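You operate a simulated robot arm through the tools that you are given. There is no shell and no other tool. Be economical: measure what you need, move in short steps, check, and stop when the job is done.

The job below is to be done with a simulated robot arm. You get a single attempt, and the scene is never put back.

## Task
Change the laser over to block 576: free the table, turn, lock, refocus.

It is judged by the outcome, as a careful person would: the job done as asked, and still so three seconds after it is handed in. It fails if anything else is knocked over, pushed out of place, dropped, spilled or broken.

## Robot
A 6-joint arm with a fingered hand, hanging from a carriage that runs on a gantry, over the field with the corners [-1257, 257], [-1273, -1223], [1227, -1249], [1243, 231] (x, y) and turns from -282 to 406 degrees about z. Base frame: it is fixed where the carriage stands at the start and does not move with it; the origin is on the floor, on the carriage's upright axis, x ahead of it, y to its left, z up. Units: mm, degrees, N and s.
With the tool pointing down near the work surface it reaches from about 100 to 360 mm from the robot's upright axis, wherever it stands. Its first joint turns from -166.0 to 166.0 degrees. Places, roughly: blue hose [500, 500, 900]; laser gas knob [200, 200, 800]; laser joystick [0, 400, 900]; laser spot knob [200, 400, 800]; laser switch [0, 200, 800]; round table [500, 500, 700]; table brake lever [400, 200, 700]. Payload 3.7 kg.
Tool frame: the origin (TCP) lies between the finger pads and is the grasp point; the fingertips stand 26 mm ahead of it; z points along the fingers, y is the line along which they close. Largest opening 156 mm; the body of the gripper starts 73 mm behind the TCP. The gripper is a hand of 4 fingers: y runs from the thumb to the fingers, the wrist lies at [0, 0, -239] in the tool frame, and closing takes about 1.5 s.
Orientation is that of the tool frame in the base frame, as [roll, pitch, yaw] about the fixed x, y, z axes, in that order (R = Rz(yaw) Ry(pitch) Rx(roll)). With the fingers straight down and closing along the base's y, the tool's x points along the base's -x, its y along +y and its z along -z.

## Interface
- The arm moves only by the tool step_arm. Its argument "deltas" is a list of rows, each a list of 2 entries, a list of its own where there are three numbers: the shift along the base's x, y, z in units of 40 mm (1.0 is 40 mm), then the turn, a rotation vector about the base's x, y, z in units of 8 degrees (1.0 is 8 degrees). In form: [[[tx, ty, tz], [ax, ay, az]], ...]. A call has 1 to 20 rows; each row shifts and turns the commanded pose from where the row before left it. "hand" is the opening, from 0 (shut) to 1 (fully open), set as the call begins (left out, the last holds). A call with a number of a shift or a turn outside -1 to 1 is refused whole. Each row takes 0.2 s and may step no farther than 50 mm and 8.6 degrees from the row before; otherwise, or with a gripper value out of range, the whole call is refused. Where a pose cannot be reached the arm comes as near as it can. A force on the tool above 60 N (or 10 N above the force at the start of the call, whichever is more), or a blocked arm, ends the call early, and 0.2 s more pass. Each finger travels about 45 mm/s and halts on what it meets, pressing with about 32 N; the grip force reading is that of the motor and also rises with nothing between the fingers. The clock runs only during rows and for 0.2 s after the last one: add rows that do not move to give the fingers time. The reply holds the time, the measured pose of the TCP, the force on the tool along the base axes, the opening and the grip force, in the units named above and with some noise, with the torque about the TCP (base axes, N m) and any sound that the robot's microphone picked up.
- Cameras (640 x 400 px; columns grow to the right, rows downward): "scene" is now at [236.3, 41.8, 1723.6]; the picture's right is [0.79, -0.62, 0.00], its down [-0.58, -0.73, -0.36] and it looks along [0.22, 0.28, -0.93] (base axes); focal length 259 px, centre (320, 200). "wrist" rides on the gripper at [58, -58, -91] in the tool frame; the picture's right is [0.71, 0.71, 0.00], its down [-0.53, 0.53, -0.67] and it looks along [-0.47, 0.47, 0.74] (tool axes); focal length 265 px, centre (320, 200). There is no depth. A picture from a camera that has moved, and an enlarged one, comes with that camera's place and axes in the base frame and with its lens.
- camera(camera): a new picture of that camera. No time passes.
- slide_trunk(by): slides the trunk up (or, below 0, down) by that many mm; the arm and the scene camera ride with it, the base frame stays. It gives what a move gives, with no picture.
- drive_base(legs): drives the robot by 1 to 6 legs, each [ahead, left, turn to the left] in mm, mm and degrees, along the robot's own axes; the way and the turn of a leg run together, so that a leg with both is an arc; at most 1500 mm and 180 degrees a leg. The arm and the cameras ride along, it lands a little off, and it stops where it bumps. It keeps to its track: a leg is cut to what the track allows. It gives what a move gives.
- set_grasp(shape): the hand has 4 fingers and takes this shape, open, in about a second: jaw (thumb against the fingers, like two jaws); tri (thumb and two fingers); tip (a fingertip pinch); poke (one finger out to press); point (the index stretched); flat (the hand flat); cup (the hand cupped); fist (a fist). The gripper value then closes the fingers along that shape, each until it touches; the sizes above hold for jaw. It gives what a move gives, with no picture.
- turn_head(pan, tilt): turns the head with the scene camera to pan (to the left, within 155 degrees either way) and tilt (down, from -29 to 69), counted from straight ahead of the robot. It gives what a move gives.
- zoom(camera, box): a new picture of the part [left, top, right, bottom] of that camera's present view, enlarged. No time passes.
- hand_in(): hands the job in; it is judged then, once.

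Go step by step. Nothing tells you exact positions but the pictures and the camera data: compare them with the known pose of the tool, close in by small moves and look again before you grip or let go. The budget is 120 turns and 90 pictures, counting those below and the enlarged ones. Unless the task says otherwise, let go and move clear before handing in, and close with one line.

The tools are called as a command line: name --argument value ..., lists and objects as JSON in quotes. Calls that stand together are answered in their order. step_arm: Moves the arm, as the interface text tells. Its arguments: {"type":"object","properties":{"deltas":{"type":"array"},"hand":{"type":"number"}},"required":["deltas"]} The other tools are called the same way: slide_trunk (by) slides the trunk up or down; set_grasp (shape) gives the hand a shape; drive_base (legs) drives the base; turn_head (pan, tilt) turns the head that bears the scene camera; camera (camera) takes a picture; zoom (camera, box) takes an enlarged picture of a part of a camera's view; hand_in () hands the job in.

At the start:

```text
t: 0.0
tcp_pos: [489.4, 127.9, 1115.0]
orientation: [180.0, 0.0, -180.0]
ft_force: [-0.5, -0.1, -0.4]
moment: [0.03, 0.02, 0.01]
finger_gap: 155.9
finger_force: 0.0
shape: jaw
trunk travel left (down, up): [-576.0, 103.0]
robot x, y, heading: [-2.5, -1.0, -0.0]
head pan, tilt: [51.8, 68.8]
```

scene: 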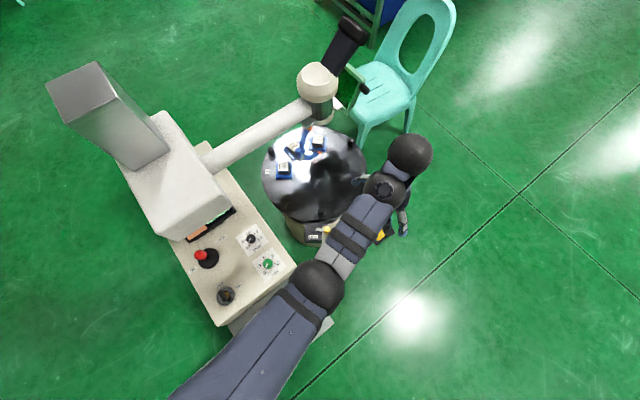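
wrist: 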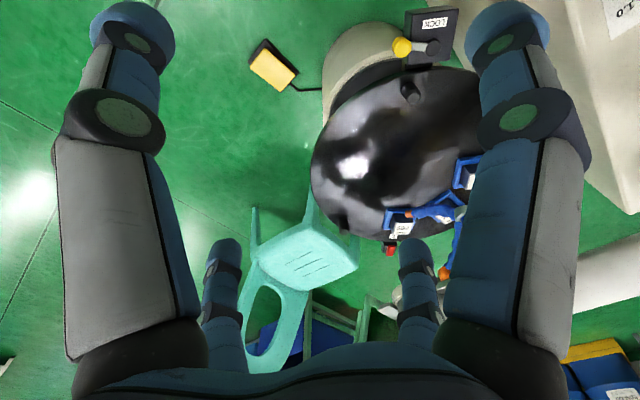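

I see a laser console with joystick, knobs, screen, and a round table with blocks and a lock lever on it. I'll enlarge the parts to read labels first.

zoom --camera "scene" --box '[240, 90, 400, 250]'

zoom --camera "scene" --box '[160, 190, 320, 320]'

zoom --camera "wrist" --box '[300, 0, 500, 260]'

```text
2.50 times, centred on (320, 170) of scene
camera zoom: at [236.3, 41.8, 1723.6], right [0.79, -0.62, 0.0], down [-0.58, -0.73, -0.36], along [0.22, 0.28, -0.93], focal length 647 px, centre (320, 275)
```

zoom: 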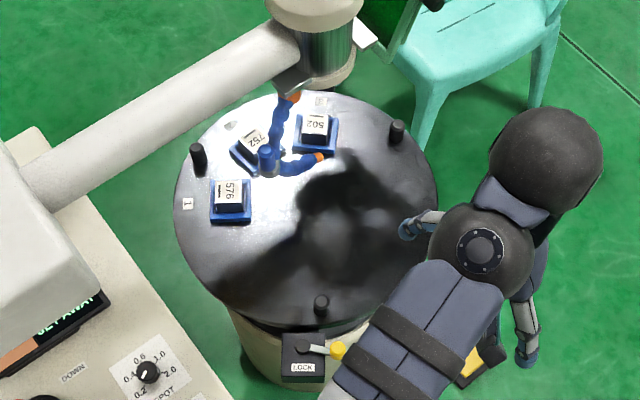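

```text
3.08 times, centred on (240, 255) of scene
camera zoom: at [236.3, 41.8, 1723.6], right [0.79, -0.62, 0.0], down [-0.58, -0.73, -0.36], along [0.22, 0.28, -0.93], focal length 796 px, centre (566, 31)
```

zoom: 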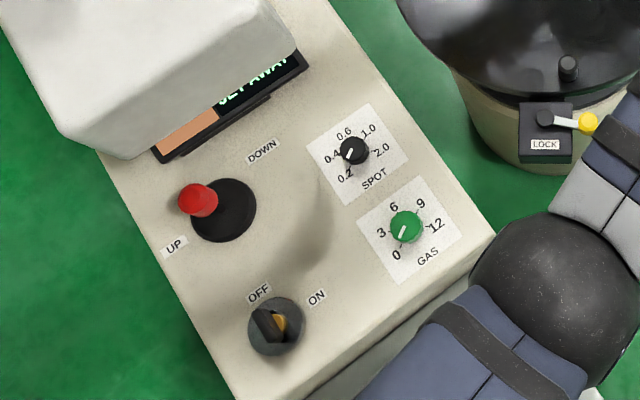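

```text
1.54 times, centred on (400, 130) of wrist
camera zoom: at [432.0, 70.0, 1207.1], right [-0.71, 0.71, 0.0], down [0.53, 0.53, 0.67], along [0.47, 0.47, -0.74], focal length 408 px, centre (197, 308)
```

zoom: 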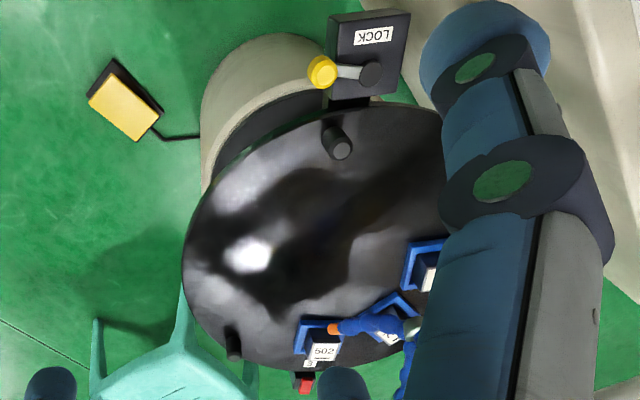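

The switch looks OFF, and a screen carries text. I'll enlarge the screen, the laser head and the table stations.

zoom --camera "scene" --box '[180, 195, 245, 245]'

zoom --camera "scene" --box '[260, 115, 370, 185]'

turn_head --pan 52 --tilt 45

camera --camera "scene"

```text
8.00 times, centred on (212, 220) of scene
camera zoom: at [236.3, 41.8, 1723.6], right [0.79, -0.62, 0.0], down [-0.58, -0.73, -0.36], along [0.22, 0.28, -0.93], focal length 2071 px, centre (1180, 40)
```

zoom: 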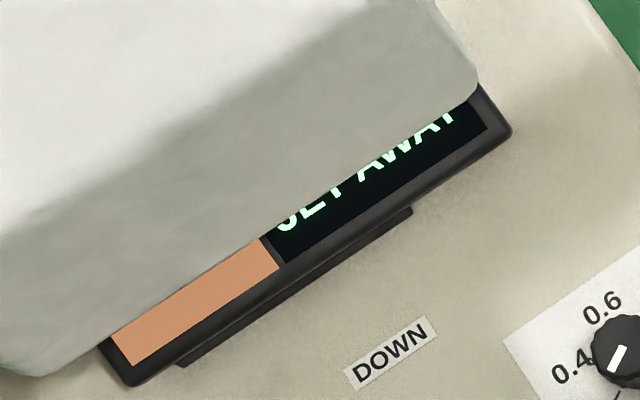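

```text
5.71 times, centred on (315, 150) of scene
camera zoom: at [236.3, 41.8, 1723.6], right [0.79, -0.62, 0.0], down [-0.58, -0.73, -0.36], along [0.22, 0.28, -0.93], focal length 1479 px, centre (349, 486)
```

zoom: 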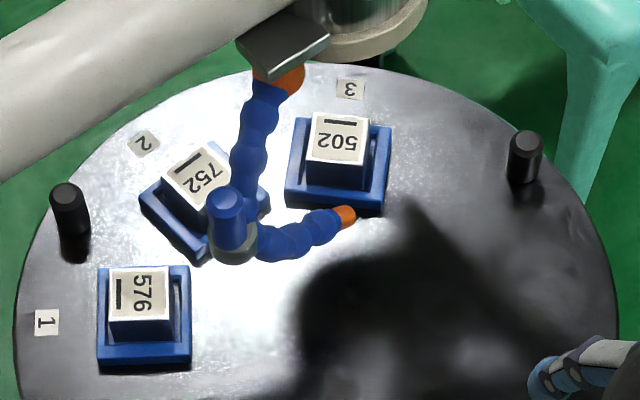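

```text
t: 0.9
tcp_pos: [490.0, 127.9, 1114.1]
orientation: [180.0, 0.1, 180.0]
ft_force: [0.0, -0.4, -0.2]
moment: [0.0, 0.01, -0.02]
finger_gap: 156.1
finger_force: 0.0
shape: jaw
trunk travel left (down, up): [-576.0, 103.0]
robot x, y, heading: [2.2, -0.0, -0.0]
head pan, tilt: [52.0, 45.0]
```

```text
82 pictures are left
camera scene: at [251.7, 61.9, 1752.4], right [0.79, -0.62, 0.0], down [-0.44, -0.56, -0.71], along [0.43, 0.56, -0.71], focal length 259 px, centre (320, 200)
```

scene: 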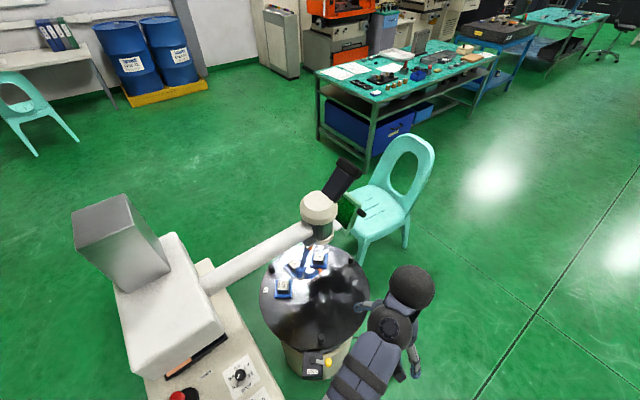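

The screen seems to say something like "JET AWAY" but the laser body hides the top. I'll back the carriage off to -y and look at the console from the operator's side.

drive_base --legs '[[0, -600, 0]]'

turn_head --pan 80 --tilt 40

camera --camera "scene"

```text
t: 4.2
tcp_pos: [489.3, -468.0, 1114.5]
orientation: [-179.9, 0.0, 179.7]
ft_force: [-0.1, 1.4, 0.1]
moment: [0.01, 0.01, -0.01]
finger_gap: 155.9
finger_force: 0.0
shape: jaw
trunk travel left (down, up): [-576.0, 103.0]
robot x, y, heading: [0.3, -593.7, -0.2]
head pan, tilt: [52.0, 45.0]
```

```text
t: 5.2
tcp_pos: [488.8, -467.3, 1113.8]
orientation: [-180.0, -0.1, 179.7]
ft_force: [-0.7, 0.0, -0.5]
moment: [-0.02, 0.01, -0.01]
finger_gap: 156.1
finger_force: 0.0
shape: jaw
trunk travel left (down, up): [-576.0, 103.0]
robot x, y, heading: [-1.8, -591.4, -0.1]
head pan, tilt: [80.0, 40.0]
```

```text
81 pictures are left
camera scene: at [215.5, -513.3, 1759.7], right [0.98, -0.18, 0.0], down [-0.12, -0.63, -0.77], along [0.14, 0.75, -0.64], focal length 259 px, centre (320, 200)
```

scene: 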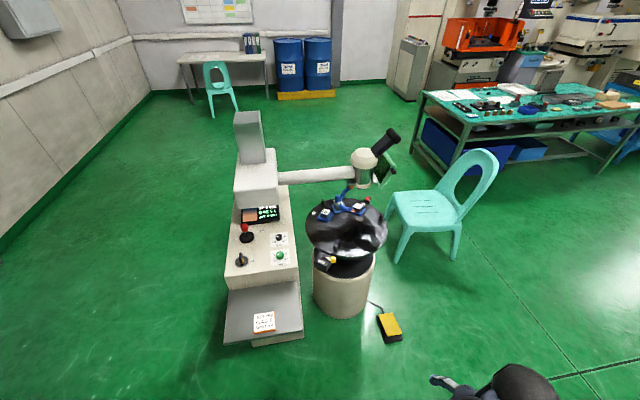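

Clear view of the whole machine now. I'll read the screen, the note on the shelf, and the laser head.

zoom --camera "scene" --box '[232, 198, 296, 238]'

zoom --camera "scene" --box '[245, 305, 285, 335]'

zoom --camera "scene" --box '[300, 120, 400, 280]'

```text
10.00 times, centred on (264, 218) of scene
camera zoom: at [215.5, -513.3, 1759.7], right [0.98, -0.18, 0.0], down [-0.12, -0.63, -0.77], along [0.14, 0.75, -0.64], focal length 2589 px, centre (880, 20)
```

zoom: 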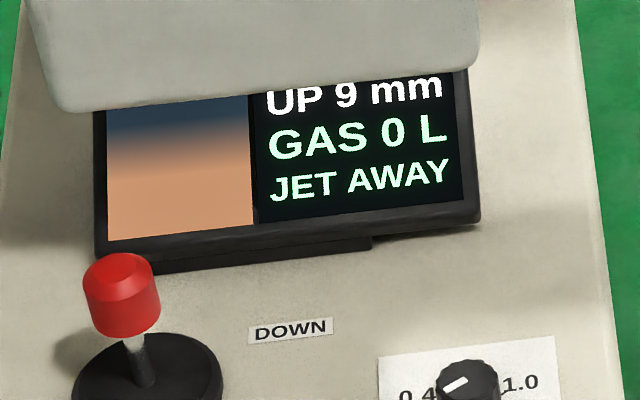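

```text
13.33 times, centred on (265, 320) of scene
camera zoom: at [215.5, -513.3, 1759.7], right [0.98, -0.18, 0.0], down [-0.12, -0.63, -0.77], along [0.14, 0.75, -0.64], focal length 3452 px, centre (1053, -1400)
```

zoom: 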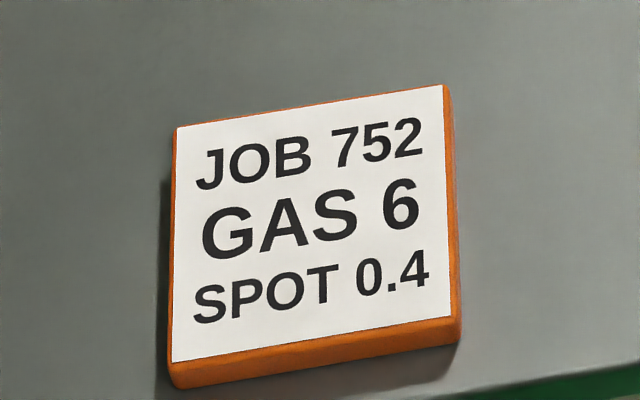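

```text
2.50 times, centred on (350, 200) of scene
camera zoom: at [215.5, -513.3, 1759.7], right [0.98, -0.18, 0.0], down [-0.12, -0.63, -0.77], along [0.14, 0.75, -0.64], focal length 647 px, centre (245, 200)
```

zoom: 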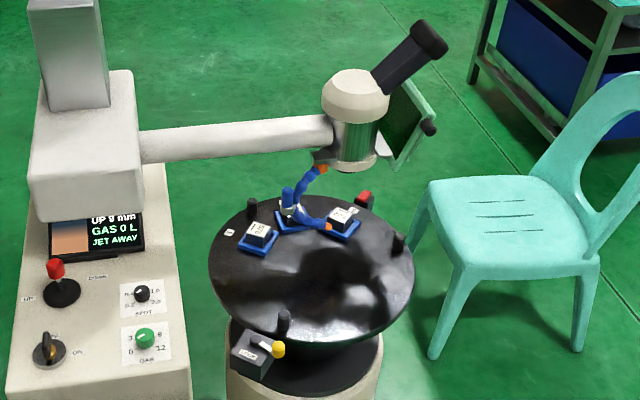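

The screen reads "UP 9 mm / GAS 0 L / JET AWAY" with an upper part hidden; the note is for job 752. I'll lower the trunk here, clear of everything, to see the entire screen and the head side-on.

slide_trunk --by -450

turn_head --pan 85 --tilt 20

camera --camera "scene"

```text
refused: -450 is not a number from -400 to 400
```

```text
t: 6.0
tcp_pos: [488.6, -467.0, 1114.3]
orientation: [-180.0, 0.1, 179.7]
ft_force: [-0.3, -0.2, 0.2]
moment: [-0.02, -0.01, -0.02]
finger_gap: 156.1
finger_force: 0.1
shape: jaw
trunk travel left (down, up): [-576.0, 103.0]
robot x, y, heading: [-1.6, -593.0, -0.2]
head pan, tilt: [85.0, 20.0]
```

```text
77 pictures are left
camera scene: at [208.8, -504.2, 1791.1], right [1.0, -0.09, 0.0], down [-0.03, -0.34, -0.94], along [0.09, 0.94, -0.34], focal length 259 px, centre (320, 200)
```

scene: 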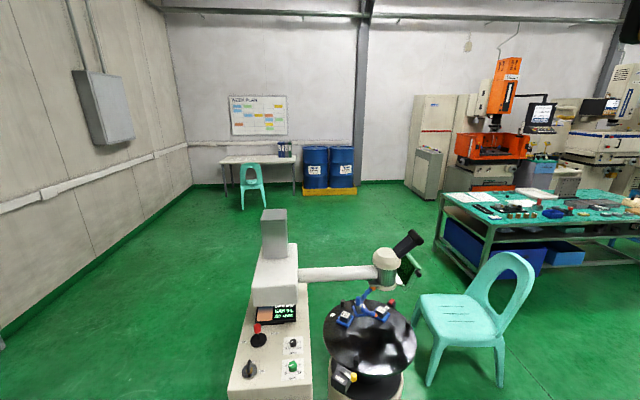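

The move was refused as too big; I'll lower 400 mm instead.

slide_trunk --by -400

camera --camera "scene"

```text
t: 9.8
tcp_pos: [489.4, -467.0, 714.8]
orientation: [-180.0, 0.0, 179.8]
ft_force: [0.2, 0.3, -0.5]
moment: [0.02, 0.02, 0.05]
finger_gap: 155.8
finger_force: 0.1
shape: jaw
trunk travel left (down, up): [-176.0, 503.0]
robot x, y, heading: [-1.1, -593.7, -0.6]
head pan, tilt: [85.0, 20.0]
```

```text
76 pictures are left
camera scene: at [208.8, -504.2, 1391.2], right [1.0, -0.09, 0.0], down [-0.03, -0.34, -0.94], along [0.09, 0.94, -0.34], focal length 259 px, centre (320, 200)
```

scene: 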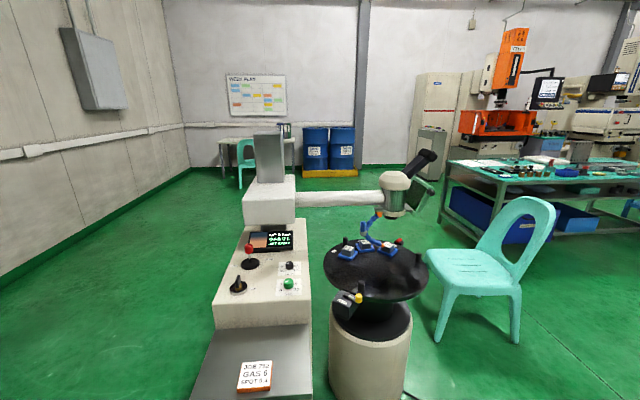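

zoom --camera "scene" --box '[224, 220, 312, 300]'

zoom --camera "scene" --box '[315, 150, 445, 320]'

zoom --camera "scene" --box '[225, 70, 291, 118]'

```text
5.00 times, centred on (268, 260) of scene
camera zoom: at [208.8, -504.2, 1391.2], right [1.0, -0.09, 0.0], down [-0.03, -0.34, -0.94], along [0.09, 0.94, -0.34], focal length 1294 px, centre (580, -100)
```

zoom: 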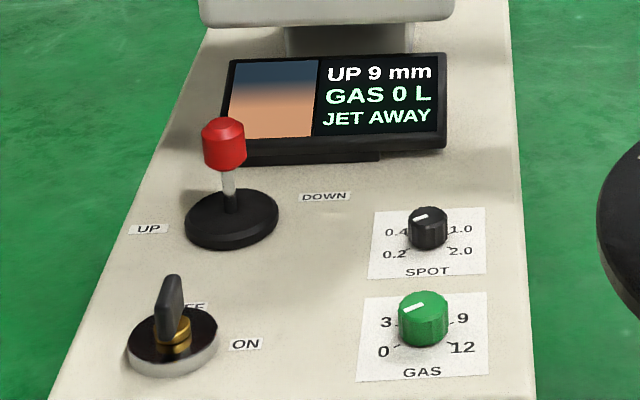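

```text
2.35 times, centred on (380, 235) of scene
camera zoom: at [208.8, -504.2, 1391.2], right [1.0, -0.09, 0.0], down [-0.03, -0.34, -0.94], along [0.09, 0.94, -0.34], focal length 609 px, centre (179, 118)
```

zoom: 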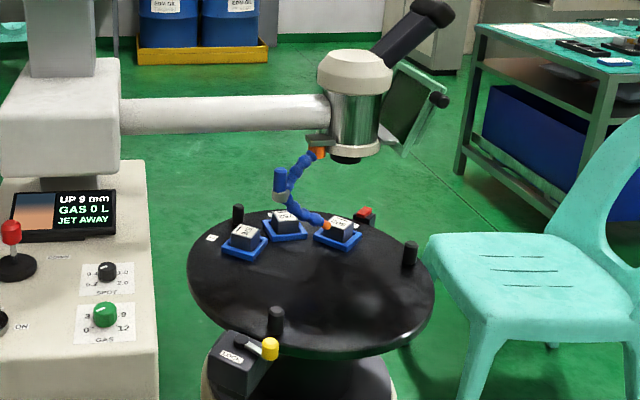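

```text
8.33 times, centred on (258, 94) of scene
camera zoom: at [208.8, -504.2, 1391.2], right [1.0, -0.09, 0.0], down [-0.03, -0.34, -0.94], along [0.09, 0.94, -0.34], focal length 2157 px, centre (837, 1083)
```

zoom: 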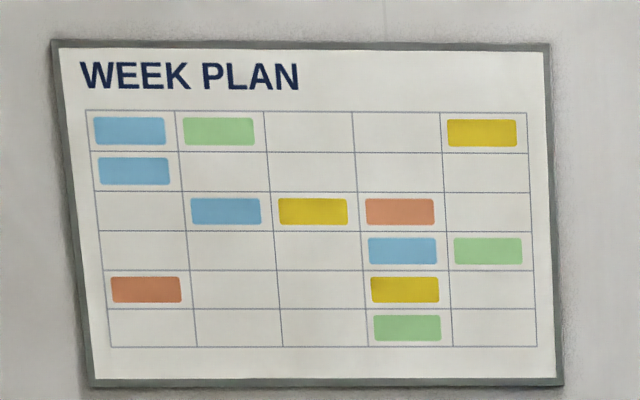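

502 sits at the beam (red index), 576 must come round about a third of a turn clockwise; pegs serve as handles and the lever box is at the table's near side. I'll drive closer and look at the lever, hose and blocks.

drive_base --legs '[[200, 350, 0]]'

turn_head --pan 80 --tilt 45

camera --camera "scene"

```text
t: 12.4
tcp_pos: [696.8, -118.8, 715.0]
orientation: [180.0, 0.0, 179.6]
ft_force: [0.4, -0.2, -0.5]
moment: [-0.01, -0.02, 0.01]
finger_gap: 156.0
finger_force: 0.1
shape: jaw
trunk travel left (down, up): [-176.0, 503.0]
robot x, y, heading: [206.2, -245.0, -0.6]
head pan, tilt: [85.0, 20.0]
```

```text
t: 13.3
tcp_pos: [696.5, -119.1, 716.1]
orientation: [-180.0, 0.1, 179.7]
ft_force: [-0.2, 1.1, -0.3]
moment: [-0.02, 0.01, 0.02]
finger_gap: 156.1
finger_force: 0.1
shape: jaw
trunk travel left (down, up): [-176.0, 503.0]
robot x, y, heading: [205.0, -242.0, -0.4]
head pan, tilt: [80.0, 45.0]
```

```text
72 pictures are left
camera scene: at [422.0, -167.4, 1352.5], right [0.98, -0.18, 0.0], down [-0.13, -0.69, -0.71], along [0.13, 0.7, -0.71], focal length 259 px, centre (320, 200)
```

scene: 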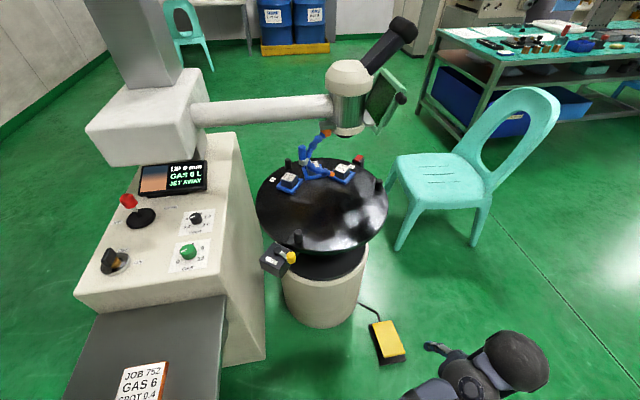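

zoom --camera "scene" --box '[248, 230, 312, 290]'

zoom --camera "scene" --box '[250, 120, 390, 210]'

```text
6.67 times, centred on (280, 260) of scene
camera zoom: at [422.0, -167.4, 1352.5], right [0.98, -0.18, 0.0], down [-0.13, -0.69, -0.71], along [0.13, 0.7, -0.71], focal length 1726 px, centre (587, -200)
```

zoom: 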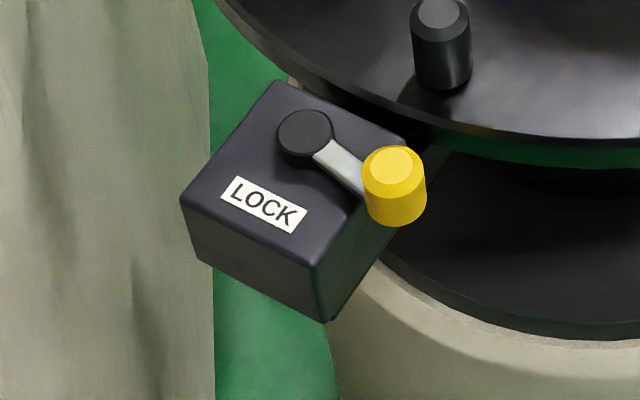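

```text
4.44 times, centred on (320, 165) of scene
camera zoom: at [422.0, -167.4, 1352.5], right [0.98, -0.18, 0.0], down [-0.13, -0.69, -0.71], along [0.13, 0.7, -0.71], focal length 1150 px, centre (320, 356)
```

zoom: 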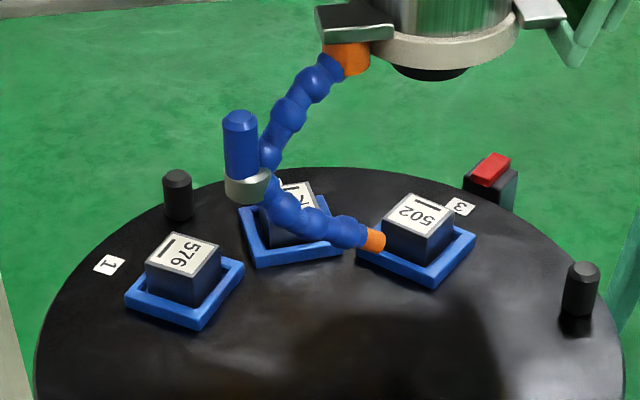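

The hose hangs about 45 mm above the block tops, so the table can turn beneath it. The lever turns about an upright axis. I'll bring the hand in closer to the robot, raised, before driving in.

step_arm --deltas '[[[-0.5, 0, 1], [0, 0, 0]], [[-0.5, 0, 1], [0, 0, 0]], [[-0.5, 0, 1], [0, 0, 0]], [[-1, 0.3, 0.5], [0, 0, 0]], [[-1, 0.3, 0.5], [0, 0, 0]], [[-1, 0.4, 0], [0, 0, 0]], [[-1, 0.4, 0], [0, 0, 0]], [[-1, 0.4, 0], [0, 0, 0]], [[-1, 0.4, 0], [0, 0, 0]], [[-1, 0.4, 0], [0, 0, 0]]]'

camera --camera "scene"

```text
t: 15.5
tcp_pos: [562.6, 69.4, 692.2]
orientation: [180.0, 0.0, 179.6]
ft_force: [0.2, 0.0, 0.5]
moment: [0.0, -0.01, 0.01]
finger_gap: 155.8
finger_force: 0.1
shape: jaw
out of reach, approached as far as the arm can: row 1, 2, 3, 4, 5, 6, 7, 8, 9, 10
trunk travel left (down, up): [-176.0, 503.0]
robot x, y, heading: [203.1, -243.7, -0.4]
head pan, tilt: [80.0, 45.0]
```

```text
69 pictures are left
camera scene: at [421.5, -167.3, 1352.4], right [0.98, -0.18, 0.0], down [-0.13, -0.7, -0.71], along [0.13, 0.7, -0.71], focal length 259 px, centre (320, 200)
```

scene: 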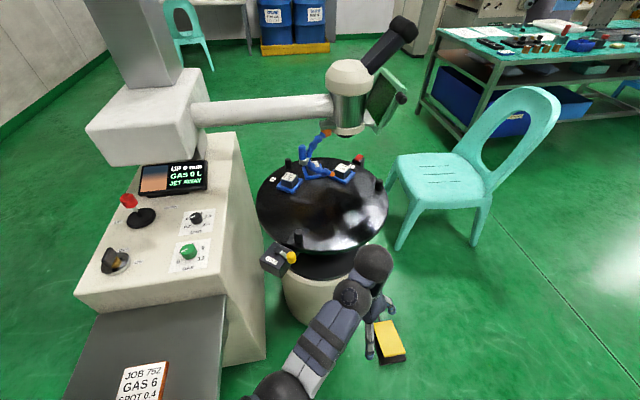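

The trunk is too low for folding the arm. I'll raise it and try again with the arm lower relative to the shoulder.

slide_trunk --by 300

step_arm --deltas '[[[-1, 0, 0], [0, 0, 0]], [[-1, 0, 0], [0, 0, 0]], [[-1, 0, -0.3], [0, 0, 0]], [[-1, 0, -0.3], [0, 0, 0]]]'

```text
t: 18.5
tcp_pos: [564.6, 69.5, 991.6]
orientation: [180.0, 0.1, 179.6]
ft_force: [0.2, 0.6, 0.9]
moment: [-0.01, -0.01, 0.01]
finger_gap: 155.8
finger_force: 0.0
shape: jaw
trunk travel left (down, up): [-476.0, 203.0]
robot x, y, heading: [203.2, -245.1, -0.3]
head pan, tilt: [80.0, 45.0]
```

```text
t: 19.5
tcp_pos: [418.6, 81.1, 939.2]
orientation: [180.0, 0.1, 179.6]
ft_force: [0.3, 0.0, -0.3]
moment: [0.0, -0.01, 0.01]
finger_gap: 155.8
finger_force: 0.1
shape: jaw
out of reach, approached as far as the arm can: row 1, 2
trunk travel left (down, up): [-476.0, 203.0]
robot x, y, heading: [202.6, -244.4, -0.3]
head pan, tilt: [80.0, 45.0]
```

Good, folding works now. I'll tuck the hand closer, away from the console.

step_arm --deltas '[[[-0.3, -0.86, -0.375], [0, 0, 0]], [[-0.3, -0.86, -0.375], [0, 0, 0]], [[-0.3, -0.86, -0.375], [0, 0, 0]], [[-0.3, -0.86, -0.375], [0, 0, 0]], [[-0.3, -0.86, -0.375], [0, 0, 0]]]'

camera --camera "scene"

```text
t: 20.7
tcp_pos: [356.7, -91.7, 864.3]
orientation: [180.0, 0.1, 179.5]
ft_force: [0.0, 0.2, 0.5]
moment: [-0.02, 0.01, -0.04]
finger_gap: 156.0
finger_force: 0.1
shape: jaw
trunk travel left (down, up): [-476.0, 203.0]
robot x, y, heading: [205.9, -244.3, -0.4]
head pan, tilt: [80.0, 45.0]
```

```text
68 pictures are left
camera scene: at [422.0, -167.4, 1652.5], right [0.98, -0.18, 0.0], down [-0.13, -0.7, -0.71], along [0.13, 0.7, -0.71], focal length 259 px, centre (320, 200)
```

scene: 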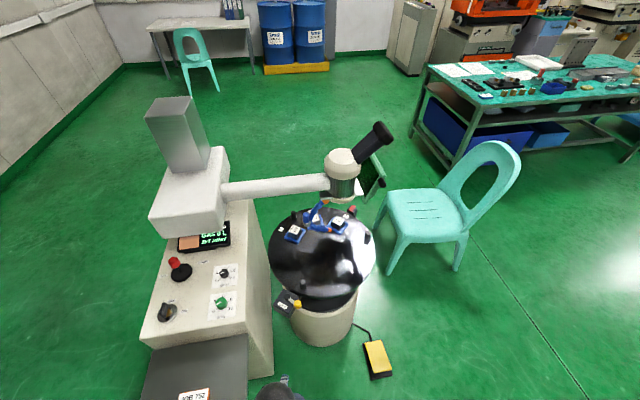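

Hand tucked. Now drive to about (520, 130), beside the table.

drive_base --legs '[[315, 374, 0]]'

turn_head --pan 120 --tilt 65

camera --camera "scene"

camera --camera "wrist"

```text
t: 23.6
tcp_pos: [679.2, 288.5, 864.4]
orientation: [179.9, -0.1, -179.5]
ft_force: [-0.3, 0.1, -0.8]
moment: [0.02, 0.01, -0.02]
finger_gap: 155.7
finger_force: 0.0
shape: jaw
trunk travel left (down, up): [-476.0, 203.0]
robot x, y, heading: [525.0, 132.6, 0.6]
head pan, tilt: [80.0, 45.0]
```

```text
t: 24.7
tcp_pos: [678.5, 288.2, 862.7]
orientation: [180.0, 0.1, -179.4]
ft_force: [0.9, -0.8, 0.4]
moment: [0.02, -0.01, 0.0]
finger_gap: 156.0
finger_force: 0.1
shape: jaw
trunk travel left (down, up): [-476.0, 203.0]
robot x, y, heading: [528.3, 132.4, 0.4]
head pan, tilt: [120.0, 65.0]
```

```text
67 pictures are left
camera scene: at [699.9, 185.8, 1627.5], right [0.86, 0.51, 0.0], down [0.46, -0.78, -0.42], along [-0.21, 0.36, -0.91], focal length 259 px, centre (320, 200)
```

scene: 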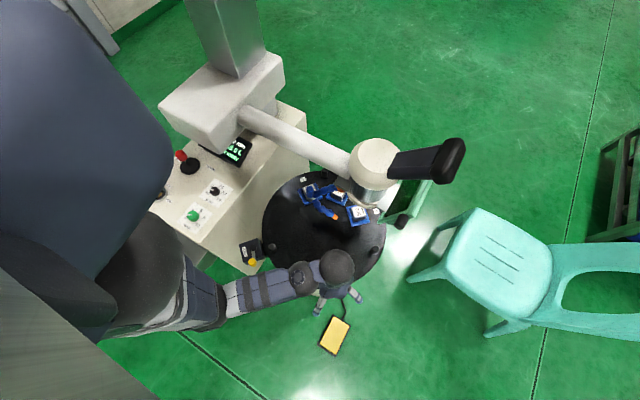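

```text
66 pictures are left
camera wrist: at [620.8, 229.2, 956.4], right [-0.71, 0.7, 0.0], down [0.52, 0.53, 0.67], along [0.47, 0.48, -0.74], focal length 265 px, centre (320, 200)
```

wrist: 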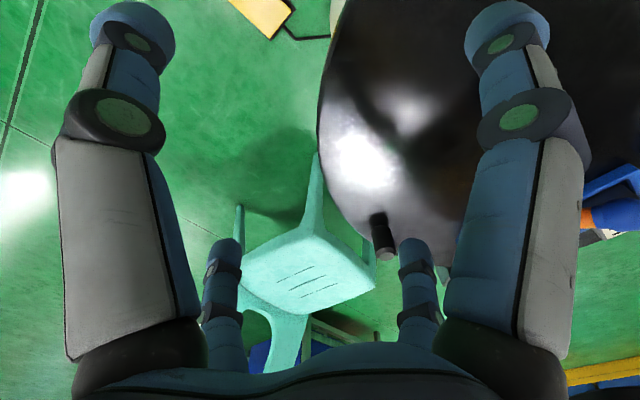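

I'm beside the table. I'll enlarge the table and lever from this steep view to fix positions.

zoom --camera "scene" --box '[230, 160, 400, 290]'

```text
3.08 times, centred on (315, 225) of scene
camera zoom: at [699.9, 185.8, 1627.5], right [0.86, 0.51, 0.0], down [0.46, -0.78, -0.42], along [-0.21, 0.36, -0.91], focal length 796 px, centre (335, 123)
```

zoom: 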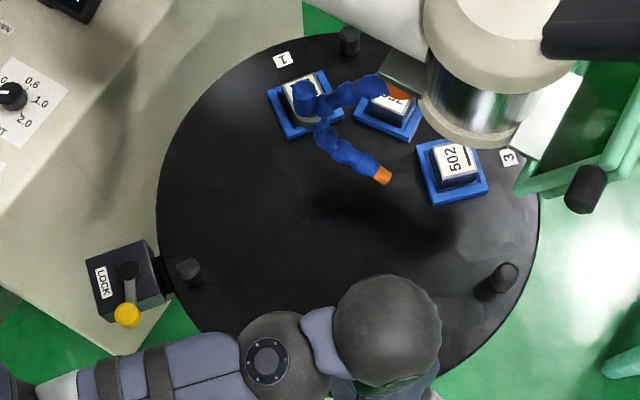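

Table centre ≈ (553, 468), pegs at radius ≈ 207, stations 50° apart, so 576 needs about 100° clockwise. I'll close the hand and see what the fingertips look like as a pusher.

step_arm --deltas '[[[-0.5, 0, 0], [0, 0, 0]], [[-0.5, 0, 0], [0, 0, 0]], [[-0.5, 0, 0], [0, 0, 0]], [[-0.5, 0, 0], [0, 0, 0]], [[0, 0, 0], [0, 0, 0]], [[0, 0, 0], [0, 0, 0]], [[0, 0, 0], [0, 0, 0]], [[0, 0, 0], [0, 0, 0]]]' --hand 0

camera --camera "wrist"

zoom --camera "scene" --box '[230, 160, 400, 330]'

```text
t: 26.5
tcp_pos: [598.9, 287.5, 862.2]
orientation: [-180.0, 0.0, -179.6]
ft_force: [0.2, 0.0, 0.5]
moment: [0.01, 0.03, 0.05]
finger_gap: 0.0
finger_force: 0.1
shape: jaw
trunk travel left (down, up): [-476.0, 203.0]
robot x, y, heading: [528.5, 133.3, 0.5]
head pan, tilt: [120.0, 65.0]
```

```text
64 pictures are left
camera wrist: at [542.1, 228.4, 954.9], right [-0.71, 0.7, 0.0], down [0.52, 0.53, 0.67], along [0.47, 0.48, -0.74], focal length 265 px, centre (320, 200)
```

wrist: 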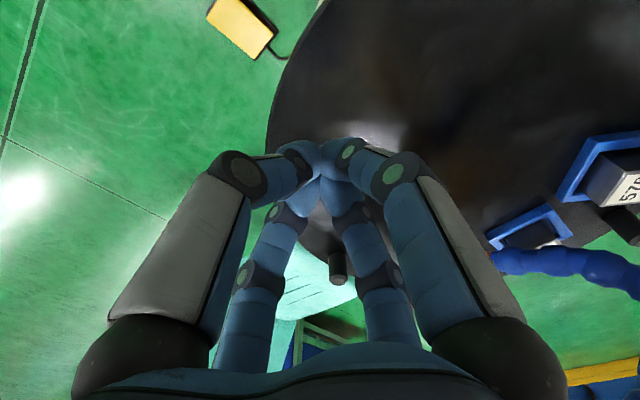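

```text
2.35 times, centred on (315, 245) of scene
camera zoom: at [699.9, 185.7, 1627.4], right [0.86, 0.51, 0.0], down [0.46, -0.78, -0.42], along [-0.21, 0.36, -0.91], focal length 609 px, centre (332, 94)
```

zoom: 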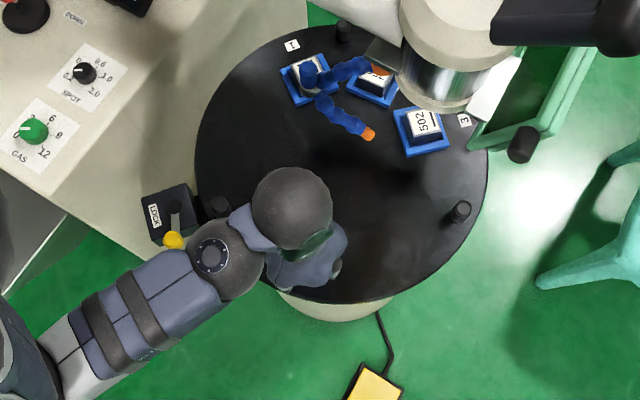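

The closed fingertips form a compact pusher. I'll move it to just behind peg A (the near one by the lever), above the table, to gently test whether the table is locked.

step_arm --deltas '[[[-0.68, -0.15, -0.39], [0, 0, 0]], [[-0.68, -0.15, -0.39], [0, 0, 0]], [[-0.68, -0.15, -0.39], [0, 0, 0]], [[-0.68, -0.15, -0.39], [0, 0, 0]]]'

camera --camera "wrist"

camera --camera "scene"

```text
t: 27.5
tcp_pos: [490.6, 265.2, 802.9]
orientation: [180.0, 0.1, -179.6]
ft_force: [-0.3, 0.8, -0.7]
moment: [0.0, 0.0, -0.01]
finger_gap: 0.0
finger_force: 32.2
shape: jaw
trunk travel left (down, up): [-476.0, 203.0]
robot x, y, heading: [531.1, 133.6, 0.4]
head pan, tilt: [120.0, 65.0]
```

```text
62 pictures are left
camera wrist: at [432.9, 206.9, 894.9], right [-0.71, 0.7, 0.0], down [0.52, 0.53, 0.67], along [0.47, 0.48, -0.74], focal length 265 px, centre (320, 200)
```

wrist: 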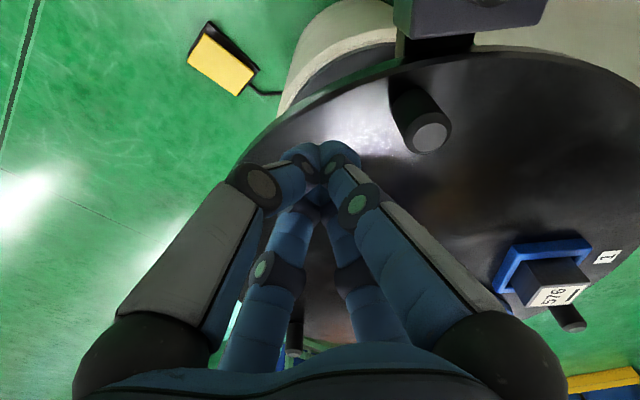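

```text
61 pictures are left
camera scene: at [699.9, 185.7, 1627.4], right [0.86, 0.51, 0.0], down [0.46, -0.78, -0.42], along [-0.21, 0.36, -0.91], focal length 259 px, centre (320, 200)
```

scene: 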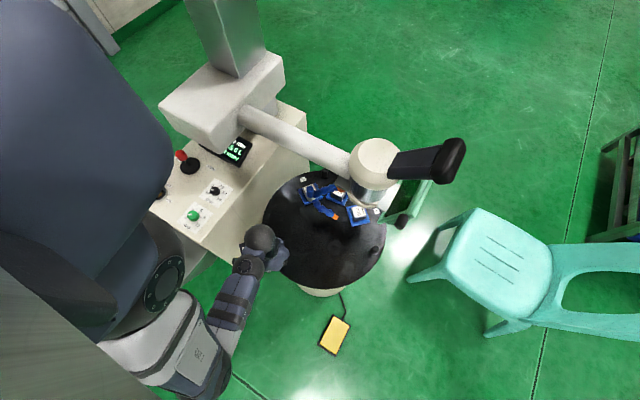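

Peg top is near (443, 298, 760). I'll lower to z≈757 and approach the peg slowly.

step_arm --deltas '[[[0, 0, -0.5], [0, 0, 0]], [[0, 0, -0.5], [0, 0, 0]], [[0, 0, -0.15], [0, 0, 0]]]'

step_arm --deltas '[[[-0.2, 0.14, 0], [0, 0, 0]], [[-0.2, 0.14, 0], [0, 0, 0]], [[-0.2, 0.14, 0], [0, 0, 0]]]'

camera --camera "wrist"

```text
t: 28.3
tcp_pos: [492.3, 263.7, 755.5]
orientation: [179.9, 0.0, -179.5]
ft_force: [0.0, -0.2, 0.2]
moment: [0.02, -0.01, -0.04]
finger_gap: 0.2
finger_force: 31.4
shape: jaw
trunk travel left (down, up): [-476.0, 203.0]
robot x, y, heading: [526.7, 135.2, 0.2]
head pan, tilt: [120.0, 65.0]
```

```text
t: 29.1
tcp_pos: [465.6, 281.3, 755.4]
orientation: [-180.0, -0.1, -179.5]
ft_force: [0.0, -0.1, 0.2]
moment: [0.01, -0.02, 0.04]
finger_gap: 0.0
finger_force: 31.9
shape: jaw
trunk travel left (down, up): [-476.0, 203.0]
robot x, y, heading: [528.5, 136.7, 0.3]
head pan, tilt: [120.0, 65.0]
```

```text
60 pictures are left
camera wrist: at [408.2, 222.4, 847.5], right [-0.71, 0.7, 0.0], down [0.52, 0.53, 0.67], along [0.47, 0.48, -0.74], focal length 265 px, centre (320, 200)
```

wrist: 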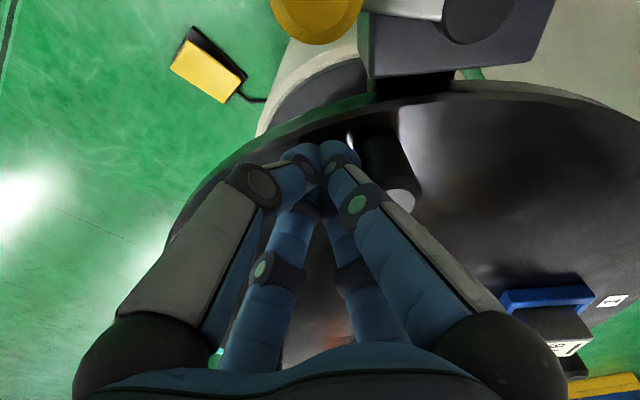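

The peg is about 20 mm away from the fingertips. Continuing slowly to make contact.

step_arm --deltas '[[[-0.15, 0.11, 0], [0, 0, 0]], [[-0.1, 0.07, 0], [0, 0, 0]], [[-0.1, 0.07, 0], [0, 0, 0]], [[0, 0, 0], [0, 0, 0]]]'

step_arm --deltas '[[[-0.1, 0.06, 0], [0, 0, 0]], [[-0.1, 0.06, 0], [0, 0, 0]], [[0, 0, 0], [0, 0, 0]]]'

```text
t: 30.1
tcp_pos: [459.1, 284.0, 754.4]
orientation: [-179.2, 0.4, -179.6]
ft_force: [21.3, -18.1, -0.1]
moment: [0.06, 0.04, 0.02]
finger_gap: 0.0
finger_force: 32.4
shape: jaw
trunk travel left (down, up): [-476.0, 203.0]
robot x, y, heading: [528.2, 136.6, 0.6]
head pan, tilt: [120.0, 65.0]
```

```text
t: 30.9
tcp_pos: [455.0, 283.2, 754.1]
orientation: [-179.1, 0.9, -179.6]
ft_force: [36.3, -22.9, 8.6]
moment: [0.22, 0.23, -0.11]
finger_gap: 0.1
finger_force: 31.9
shape: jaw
trunk travel left (down, up): [-476.0, 203.0]
robot x, y, heading: [526.4, 134.4, 0.5]
head pan, tilt: [120.0, 65.0]
```

About 40 N and no motion: the table is locked now, so the present lever position is LOCK. I'll back off, rise, and go over to the table side of the lever knob.

step_arm --deltas '[[[0.5, -0.35, 0], [0, 0, 0]], [[0, 0, 0.7], [0, 0, 0]], [[0, 0, 0.7], [0, 0, 0]], [[-0.45, -0.05, 0], [0, 0, 0]], [[-0.45, -0.05, 0], [0, 0, 0]], [[0, 0, 0], [0, 0, 0]]]'

camera --camera "wrist"

```text
t: 32.3
tcp_pos: [425.7, 277.9, 810.8]
orientation: [-180.0, -0.1, -179.5]
ft_force: [-0.6, 0.4, -0.6]
moment: [-0.03, 0.03, 0.0]
finger_gap: 0.0
finger_force: 31.6
shape: jaw
trunk travel left (down, up): [-476.0, 203.0]
robot x, y, heading: [526.8, 133.3, 0.6]
head pan, tilt: [120.0, 65.0]
```

```text
59 pictures are left
camera wrist: at [368.5, 218.8, 904.2], right [-0.71, 0.7, 0.0], down [0.52, 0.53, 0.67], along [0.47, 0.48, -0.74], focal length 265 px, centre (320, 200)
```

wrist: 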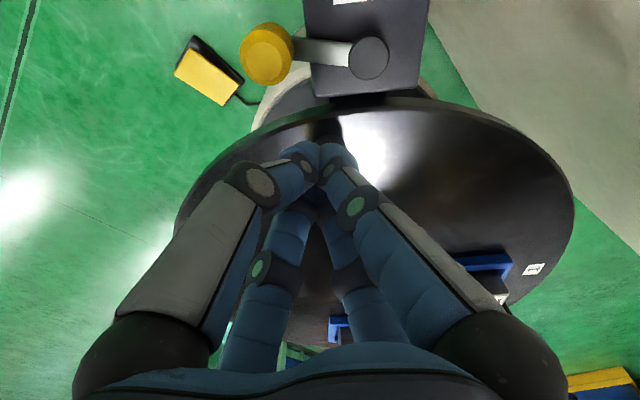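

Knob at about (415, 227), pivot (376, 265). I'll place the fingertips at (440, 252) and lower alongside the knob.

step_arm --deltas '[[[0.36, -0.65, 0], [0, 0, 0]], [[0, 0, -0.6], [0, 0, 0]], [[0, 0, -0.6], [0, 0, 0]], [[0, 0, -0.25], [0, 0, 0]]]'

camera --camera "wrist"

```text
t: 33.3
tcp_pos: [443.8, 251.2, 754.3]
orientation: [-179.9, 0.0, -179.4]
ft_force: [-0.2, 0.1, -0.5]
moment: [-0.01, 0.05, 0.02]
finger_gap: 0.0
finger_force: 32.5
shape: jaw
trunk travel left (down, up): [-476.0, 203.0]
robot x, y, heading: [527.3, 135.7, 0.7]
head pan, tilt: [120.0, 65.0]
```

```text
58 pictures are left
camera wrist: at [385.9, 192.4, 846.5], right [-0.71, 0.7, 0.0], down [0.52, 0.53, 0.67], along [0.47, 0.48, -0.74], focal length 265 px, centre (320, 200)
```

wrist: 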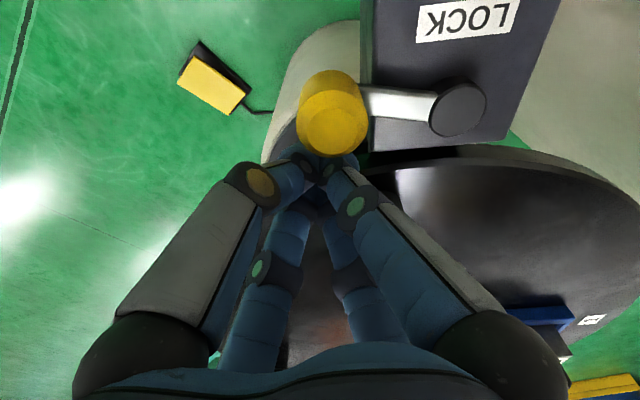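

Aligned: knob lies on the label side of my fingertips. Pushing it gently toward the LOCK label side.

step_arm --deltas '[[[-0.13, -0.13, 0], [0, 0, 0]], [[-0.13, -0.13, 0], [0, 0, 0]], [[-0.13, -0.13, 0], [0, 0, 0]], [[-0.13, -0.13, 0], [0, 0, 0]], [[0, 0, 0], [0, 0, 0]]]'

camera --camera "wrist"

```text
t: 34.5
tcp_pos: [421.1, 230.6, 753.3]
orientation: [179.8, 0.0, -179.5]
ft_force: [0.6, 1.4, 0.1]
moment: [-0.05, 0.0, -0.04]
finger_gap: 0.0
finger_force: 31.4
shape: jaw
trunk travel left (down, up): [-476.0, 203.0]
robot x, y, heading: [528.3, 138.3, 0.7]
head pan, tilt: [120.0, 65.0]
```

```text
57 pictures are left
camera wrist: at [363.1, 172.3, 845.1], right [-0.71, 0.7, 0.0], down [0.52, 0.53, 0.67], along [0.47, 0.48, -0.74], focal length 265 px, centre (320, 200)
```

wrist: 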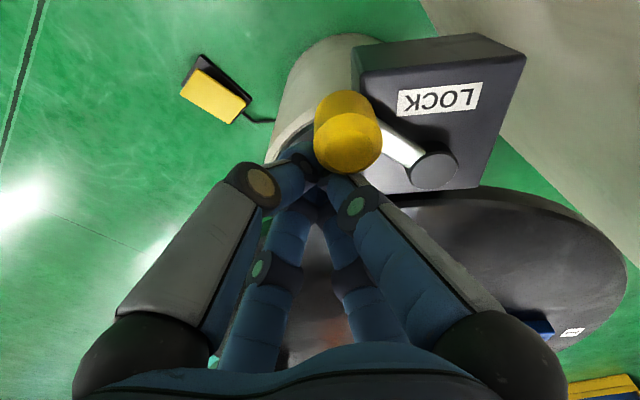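

The lever swings easily. I'll follow its arc on until it meets its stop.

step_arm --deltas '[[[-0.15, -0.27, 0], [0, 0, 0]], [[-0.15, -0.27, 0], [0, 0, 0]], [[-0.26, -0.1, 0], [0, 0, 0]], [[-0.26, -0.1, 0], [0, 0, 0]], [[0, 0, 0], [0, 0, 0]]]'

camera --camera "wrist"

```text
t: 35.7
tcp_pos: [390.7, 201.8, 753.9]
orientation: [-179.8, 0.2, -179.5]
ft_force: [3.7, -1.9, 1.3]
moment: [0.02, 0.03, 0.02]
finger_gap: 0.0
finger_force: 32.1
shape: jaw
trunk travel left (down, up): [-476.0, 203.0]
robot x, y, heading: [528.9, 134.7, 0.5]
head pan, tilt: [120.0, 65.0]
```

```text
56 pictures are left
camera wrist: at [332.5, 143.2, 846.0], right [-0.71, 0.7, 0.0], down [0.52, 0.53, 0.67], along [0.47, 0.48, -0.74], focal length 265 px, centre (320, 200)
```

wrist: 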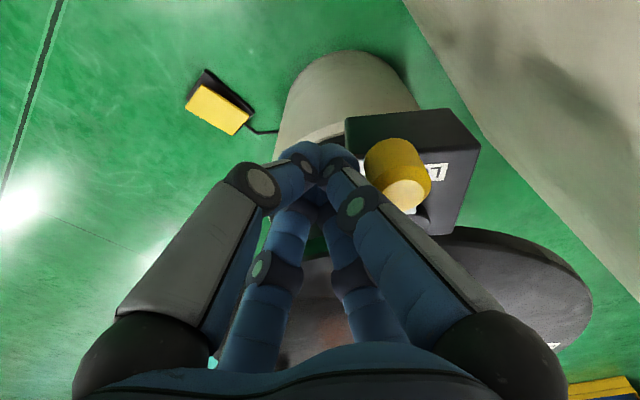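

step_arm --deltas '[[[-0.25, 0, 0], [0, 0, 0]], [[-0.25, 0.0, 0], [0, 0, 0]], [[-0.15, 0.08, 0], [0, 0, 0]], [[0, 0, 0], [0, 0, 0]]]'

camera --camera "wrist"

```text
t: 36.7
tcp_pos: [372.8, 198.3, 752.0]
orientation: [-179.5, 1.0, -179.6]
ft_force: [27.8, -17.6, 5.4]
moment: [0.07, 0.12, -0.02]
finger_gap: 0.4
finger_force: 32.1
shape: jaw
trunk travel left (down, up): [-476.0, 203.0]
robot x, y, heading: [529.4, 133.5, 0.6]
head pan, tilt: [120.0, 65.0]
```

```text
55 pictures are left
camera wrist: at [314.4, 140.6, 844.3], right [-0.71, 0.7, -0.02], down [0.51, 0.54, 0.67], along [0.48, 0.47, -0.74], focal length 265 px, centre (320, 200)
```

wrist: 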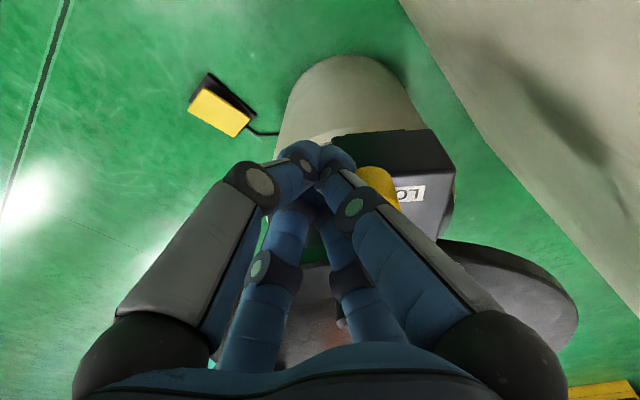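

A firm stop with ~33 N: the lever has reached its other end. I'll back off, rise, and check it.

step_arm --deltas '[[[0.8, -0.5, 0], [0, 0, 0]], [[0, 0, 0.7], [0, 0, 0]], [[0, 0, 0.7], [0, 0, 0]], [[0.75, 0.65, 0], [0, 0, 0]], [[0.75, 0.65, 0], [0, 0, 0]], [[0.75, 0.65, 0], [0, 0, 0]], [[0, 0, 0], [0, 0, 0]]]'

camera --camera "wrist"

zoom --camera "scene" --box '[230, 160, 400, 290]'

```text
t: 38.3
tcp_pos: [483.2, 263.1, 810.6]
orientation: [-180.0, 0.1, -179.5]
ft_force: [0.7, 0.7, -0.1]
moment: [-0.01, -0.01, -0.02]
finger_gap: 0.1
finger_force: 32.0
shape: jaw
trunk travel left (down, up): [-476.0, 203.0]
robot x, y, heading: [529.9, 134.2, 0.5]
head pan, tilt: [120.0, 65.0]
```

```text
54 pictures are left
camera wrist: at [425.0, 203.8, 902.2], right [-0.71, 0.7, 0.0], down [0.52, 0.53, 0.67], along [0.47, 0.48, -0.74], focal length 265 px, centre (320, 200)
```

wrist: 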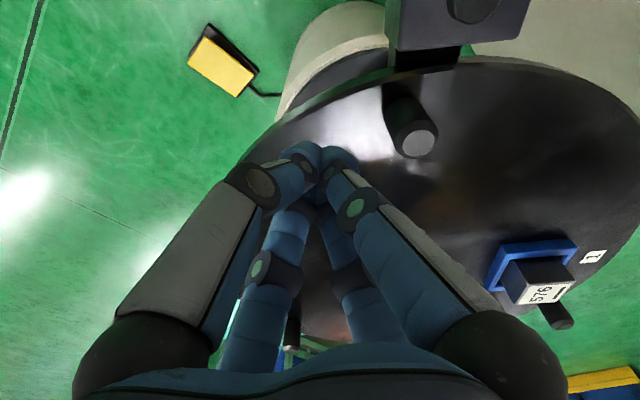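

```text
3.08 times, centred on (315, 225) of scene
camera zoom: at [699.9, 185.7, 1627.4], right [0.86, 0.51, 0.0], down [0.46, -0.78, -0.42], along [-0.21, 0.36, -0.91], focal length 796 px, centre (335, 123)
```

zoom: 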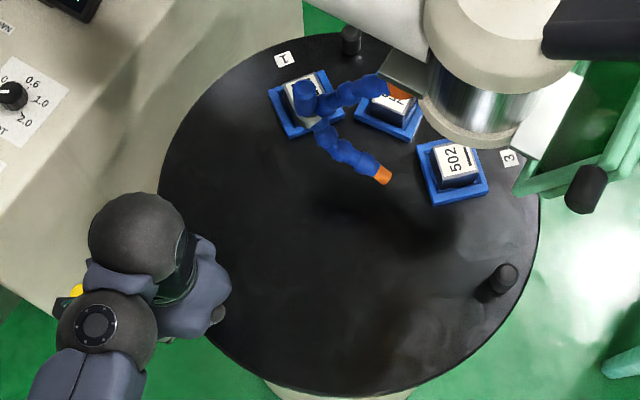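

Now lower behind peg A and push it around clockwise along the peg circle, slowly.

step_arm --deltas '[[[0, 0, -0.7], [0, 0, 0]], [[0, 0, -0.68], [0, 0, 0]], [[-0.26, 0.24, 0], [0, 0, 0]], [[-0.26, 0.24, 0], [0, 0, 0]], [[-0.2, 0.11, 0], [0, 0, 0]], [[-0.2, 0.11, 0], [0, 0, 0]], [[-0.2, 0.12, 0], [0, 0, 0]], [[-0.2, 0.12, 0], [0, 0, 0]], [[0, 0, 0], [0, 0, 0]]]'

camera --camera "wrist"

```text
t: 40.3
tcp_pos: [432.2, 300.0, 754.1]
orientation: [179.9, 0.0, -179.5]
ft_force: [-0.2, 0.7, 0.2]
moment: [0.01, 0.0, 0.0]
finger_gap: 0.1
finger_force: 31.6
shape: jaw
trunk travel left (down, up): [-476.0, 203.0]
robot x, y, heading: [526.6, 132.3, 0.3]
head pan, tilt: [120.0, 65.0]
```

```text
52 pictures are left
camera wrist: at [372.9, 241.4, 846.1], right [-0.71, 0.7, 0.0], down [0.52, 0.53, 0.67], along [0.47, 0.48, -0.74], focal length 265 px, centre (320, 200)
```

wrist: 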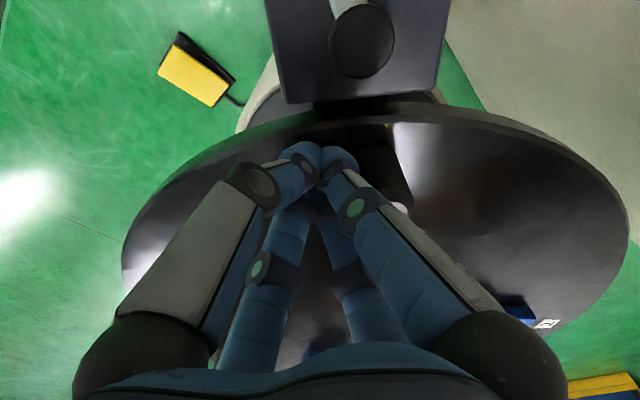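

The table turns freely with the peg ahead of my fingertips. Continuing the arc.

step_arm --deltas '[[[-0.17, 0.14, 0], [0, 0, 0]], [[-0.17, 0.14, 0], [0, 0, 0]], [[-0.16, 0.15, 0], [0, 0, 0]], [[-0.16, 0.15, 0], [0, 0, 0]], [[-0.15, 0.165, 0], [0, 0, 0]], [[-0.15, 0.165, 0], [0, 0, 0]], [[-0.135, 0.175, 0], [0, 0, 0]], [[-0.135, 0.175, 0], [0, 0, 0]], [[-0.12, 0.19, 0], [0, 0, 0]], [[-0.12, 0.19, 0], [0, 0, 0]], [[-0.1, 0.195, 0], [0, 0, 0]], [[-0.1, 0.195, 0], [0, 0, 0]], [[0, 0, 0], [0, 0, 0]]]'

zoom --camera "scene" --box '[230, 160, 400, 290]'

```text
t: 43.1
tcp_pos: [364.4, 383.0, 755.1]
orientation: [179.9, 0.0, -179.5]
ft_force: [0.7, -0.4, -0.1]
moment: [-0.02, 0.03, 0.01]
finger_gap: 0.1
finger_force: 32.2
shape: jaw
trunk travel left (down, up): [-476.0, 203.0]
robot x, y, heading: [530.0, 133.1, 0.4]
head pan, tilt: [120.0, 65.0]
```

```text
3.08 times, centred on (315, 225) of scene
camera zoom: at [699.9, 185.7, 1627.4], right [0.86, 0.51, 0.0], down [0.46, -0.78, -0.42], along [-0.21, 0.36, -0.91], focal length 796 px, centre (335, 123)
```

zoom: 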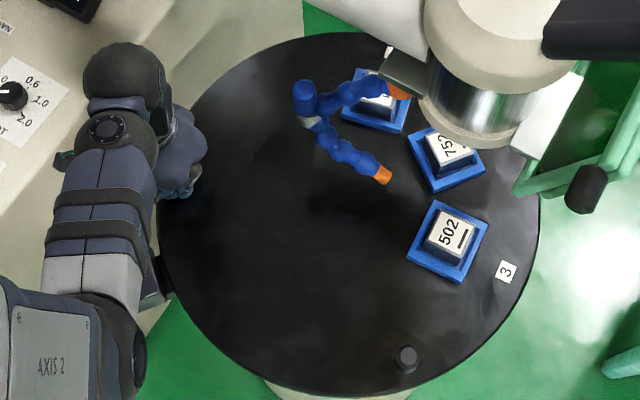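

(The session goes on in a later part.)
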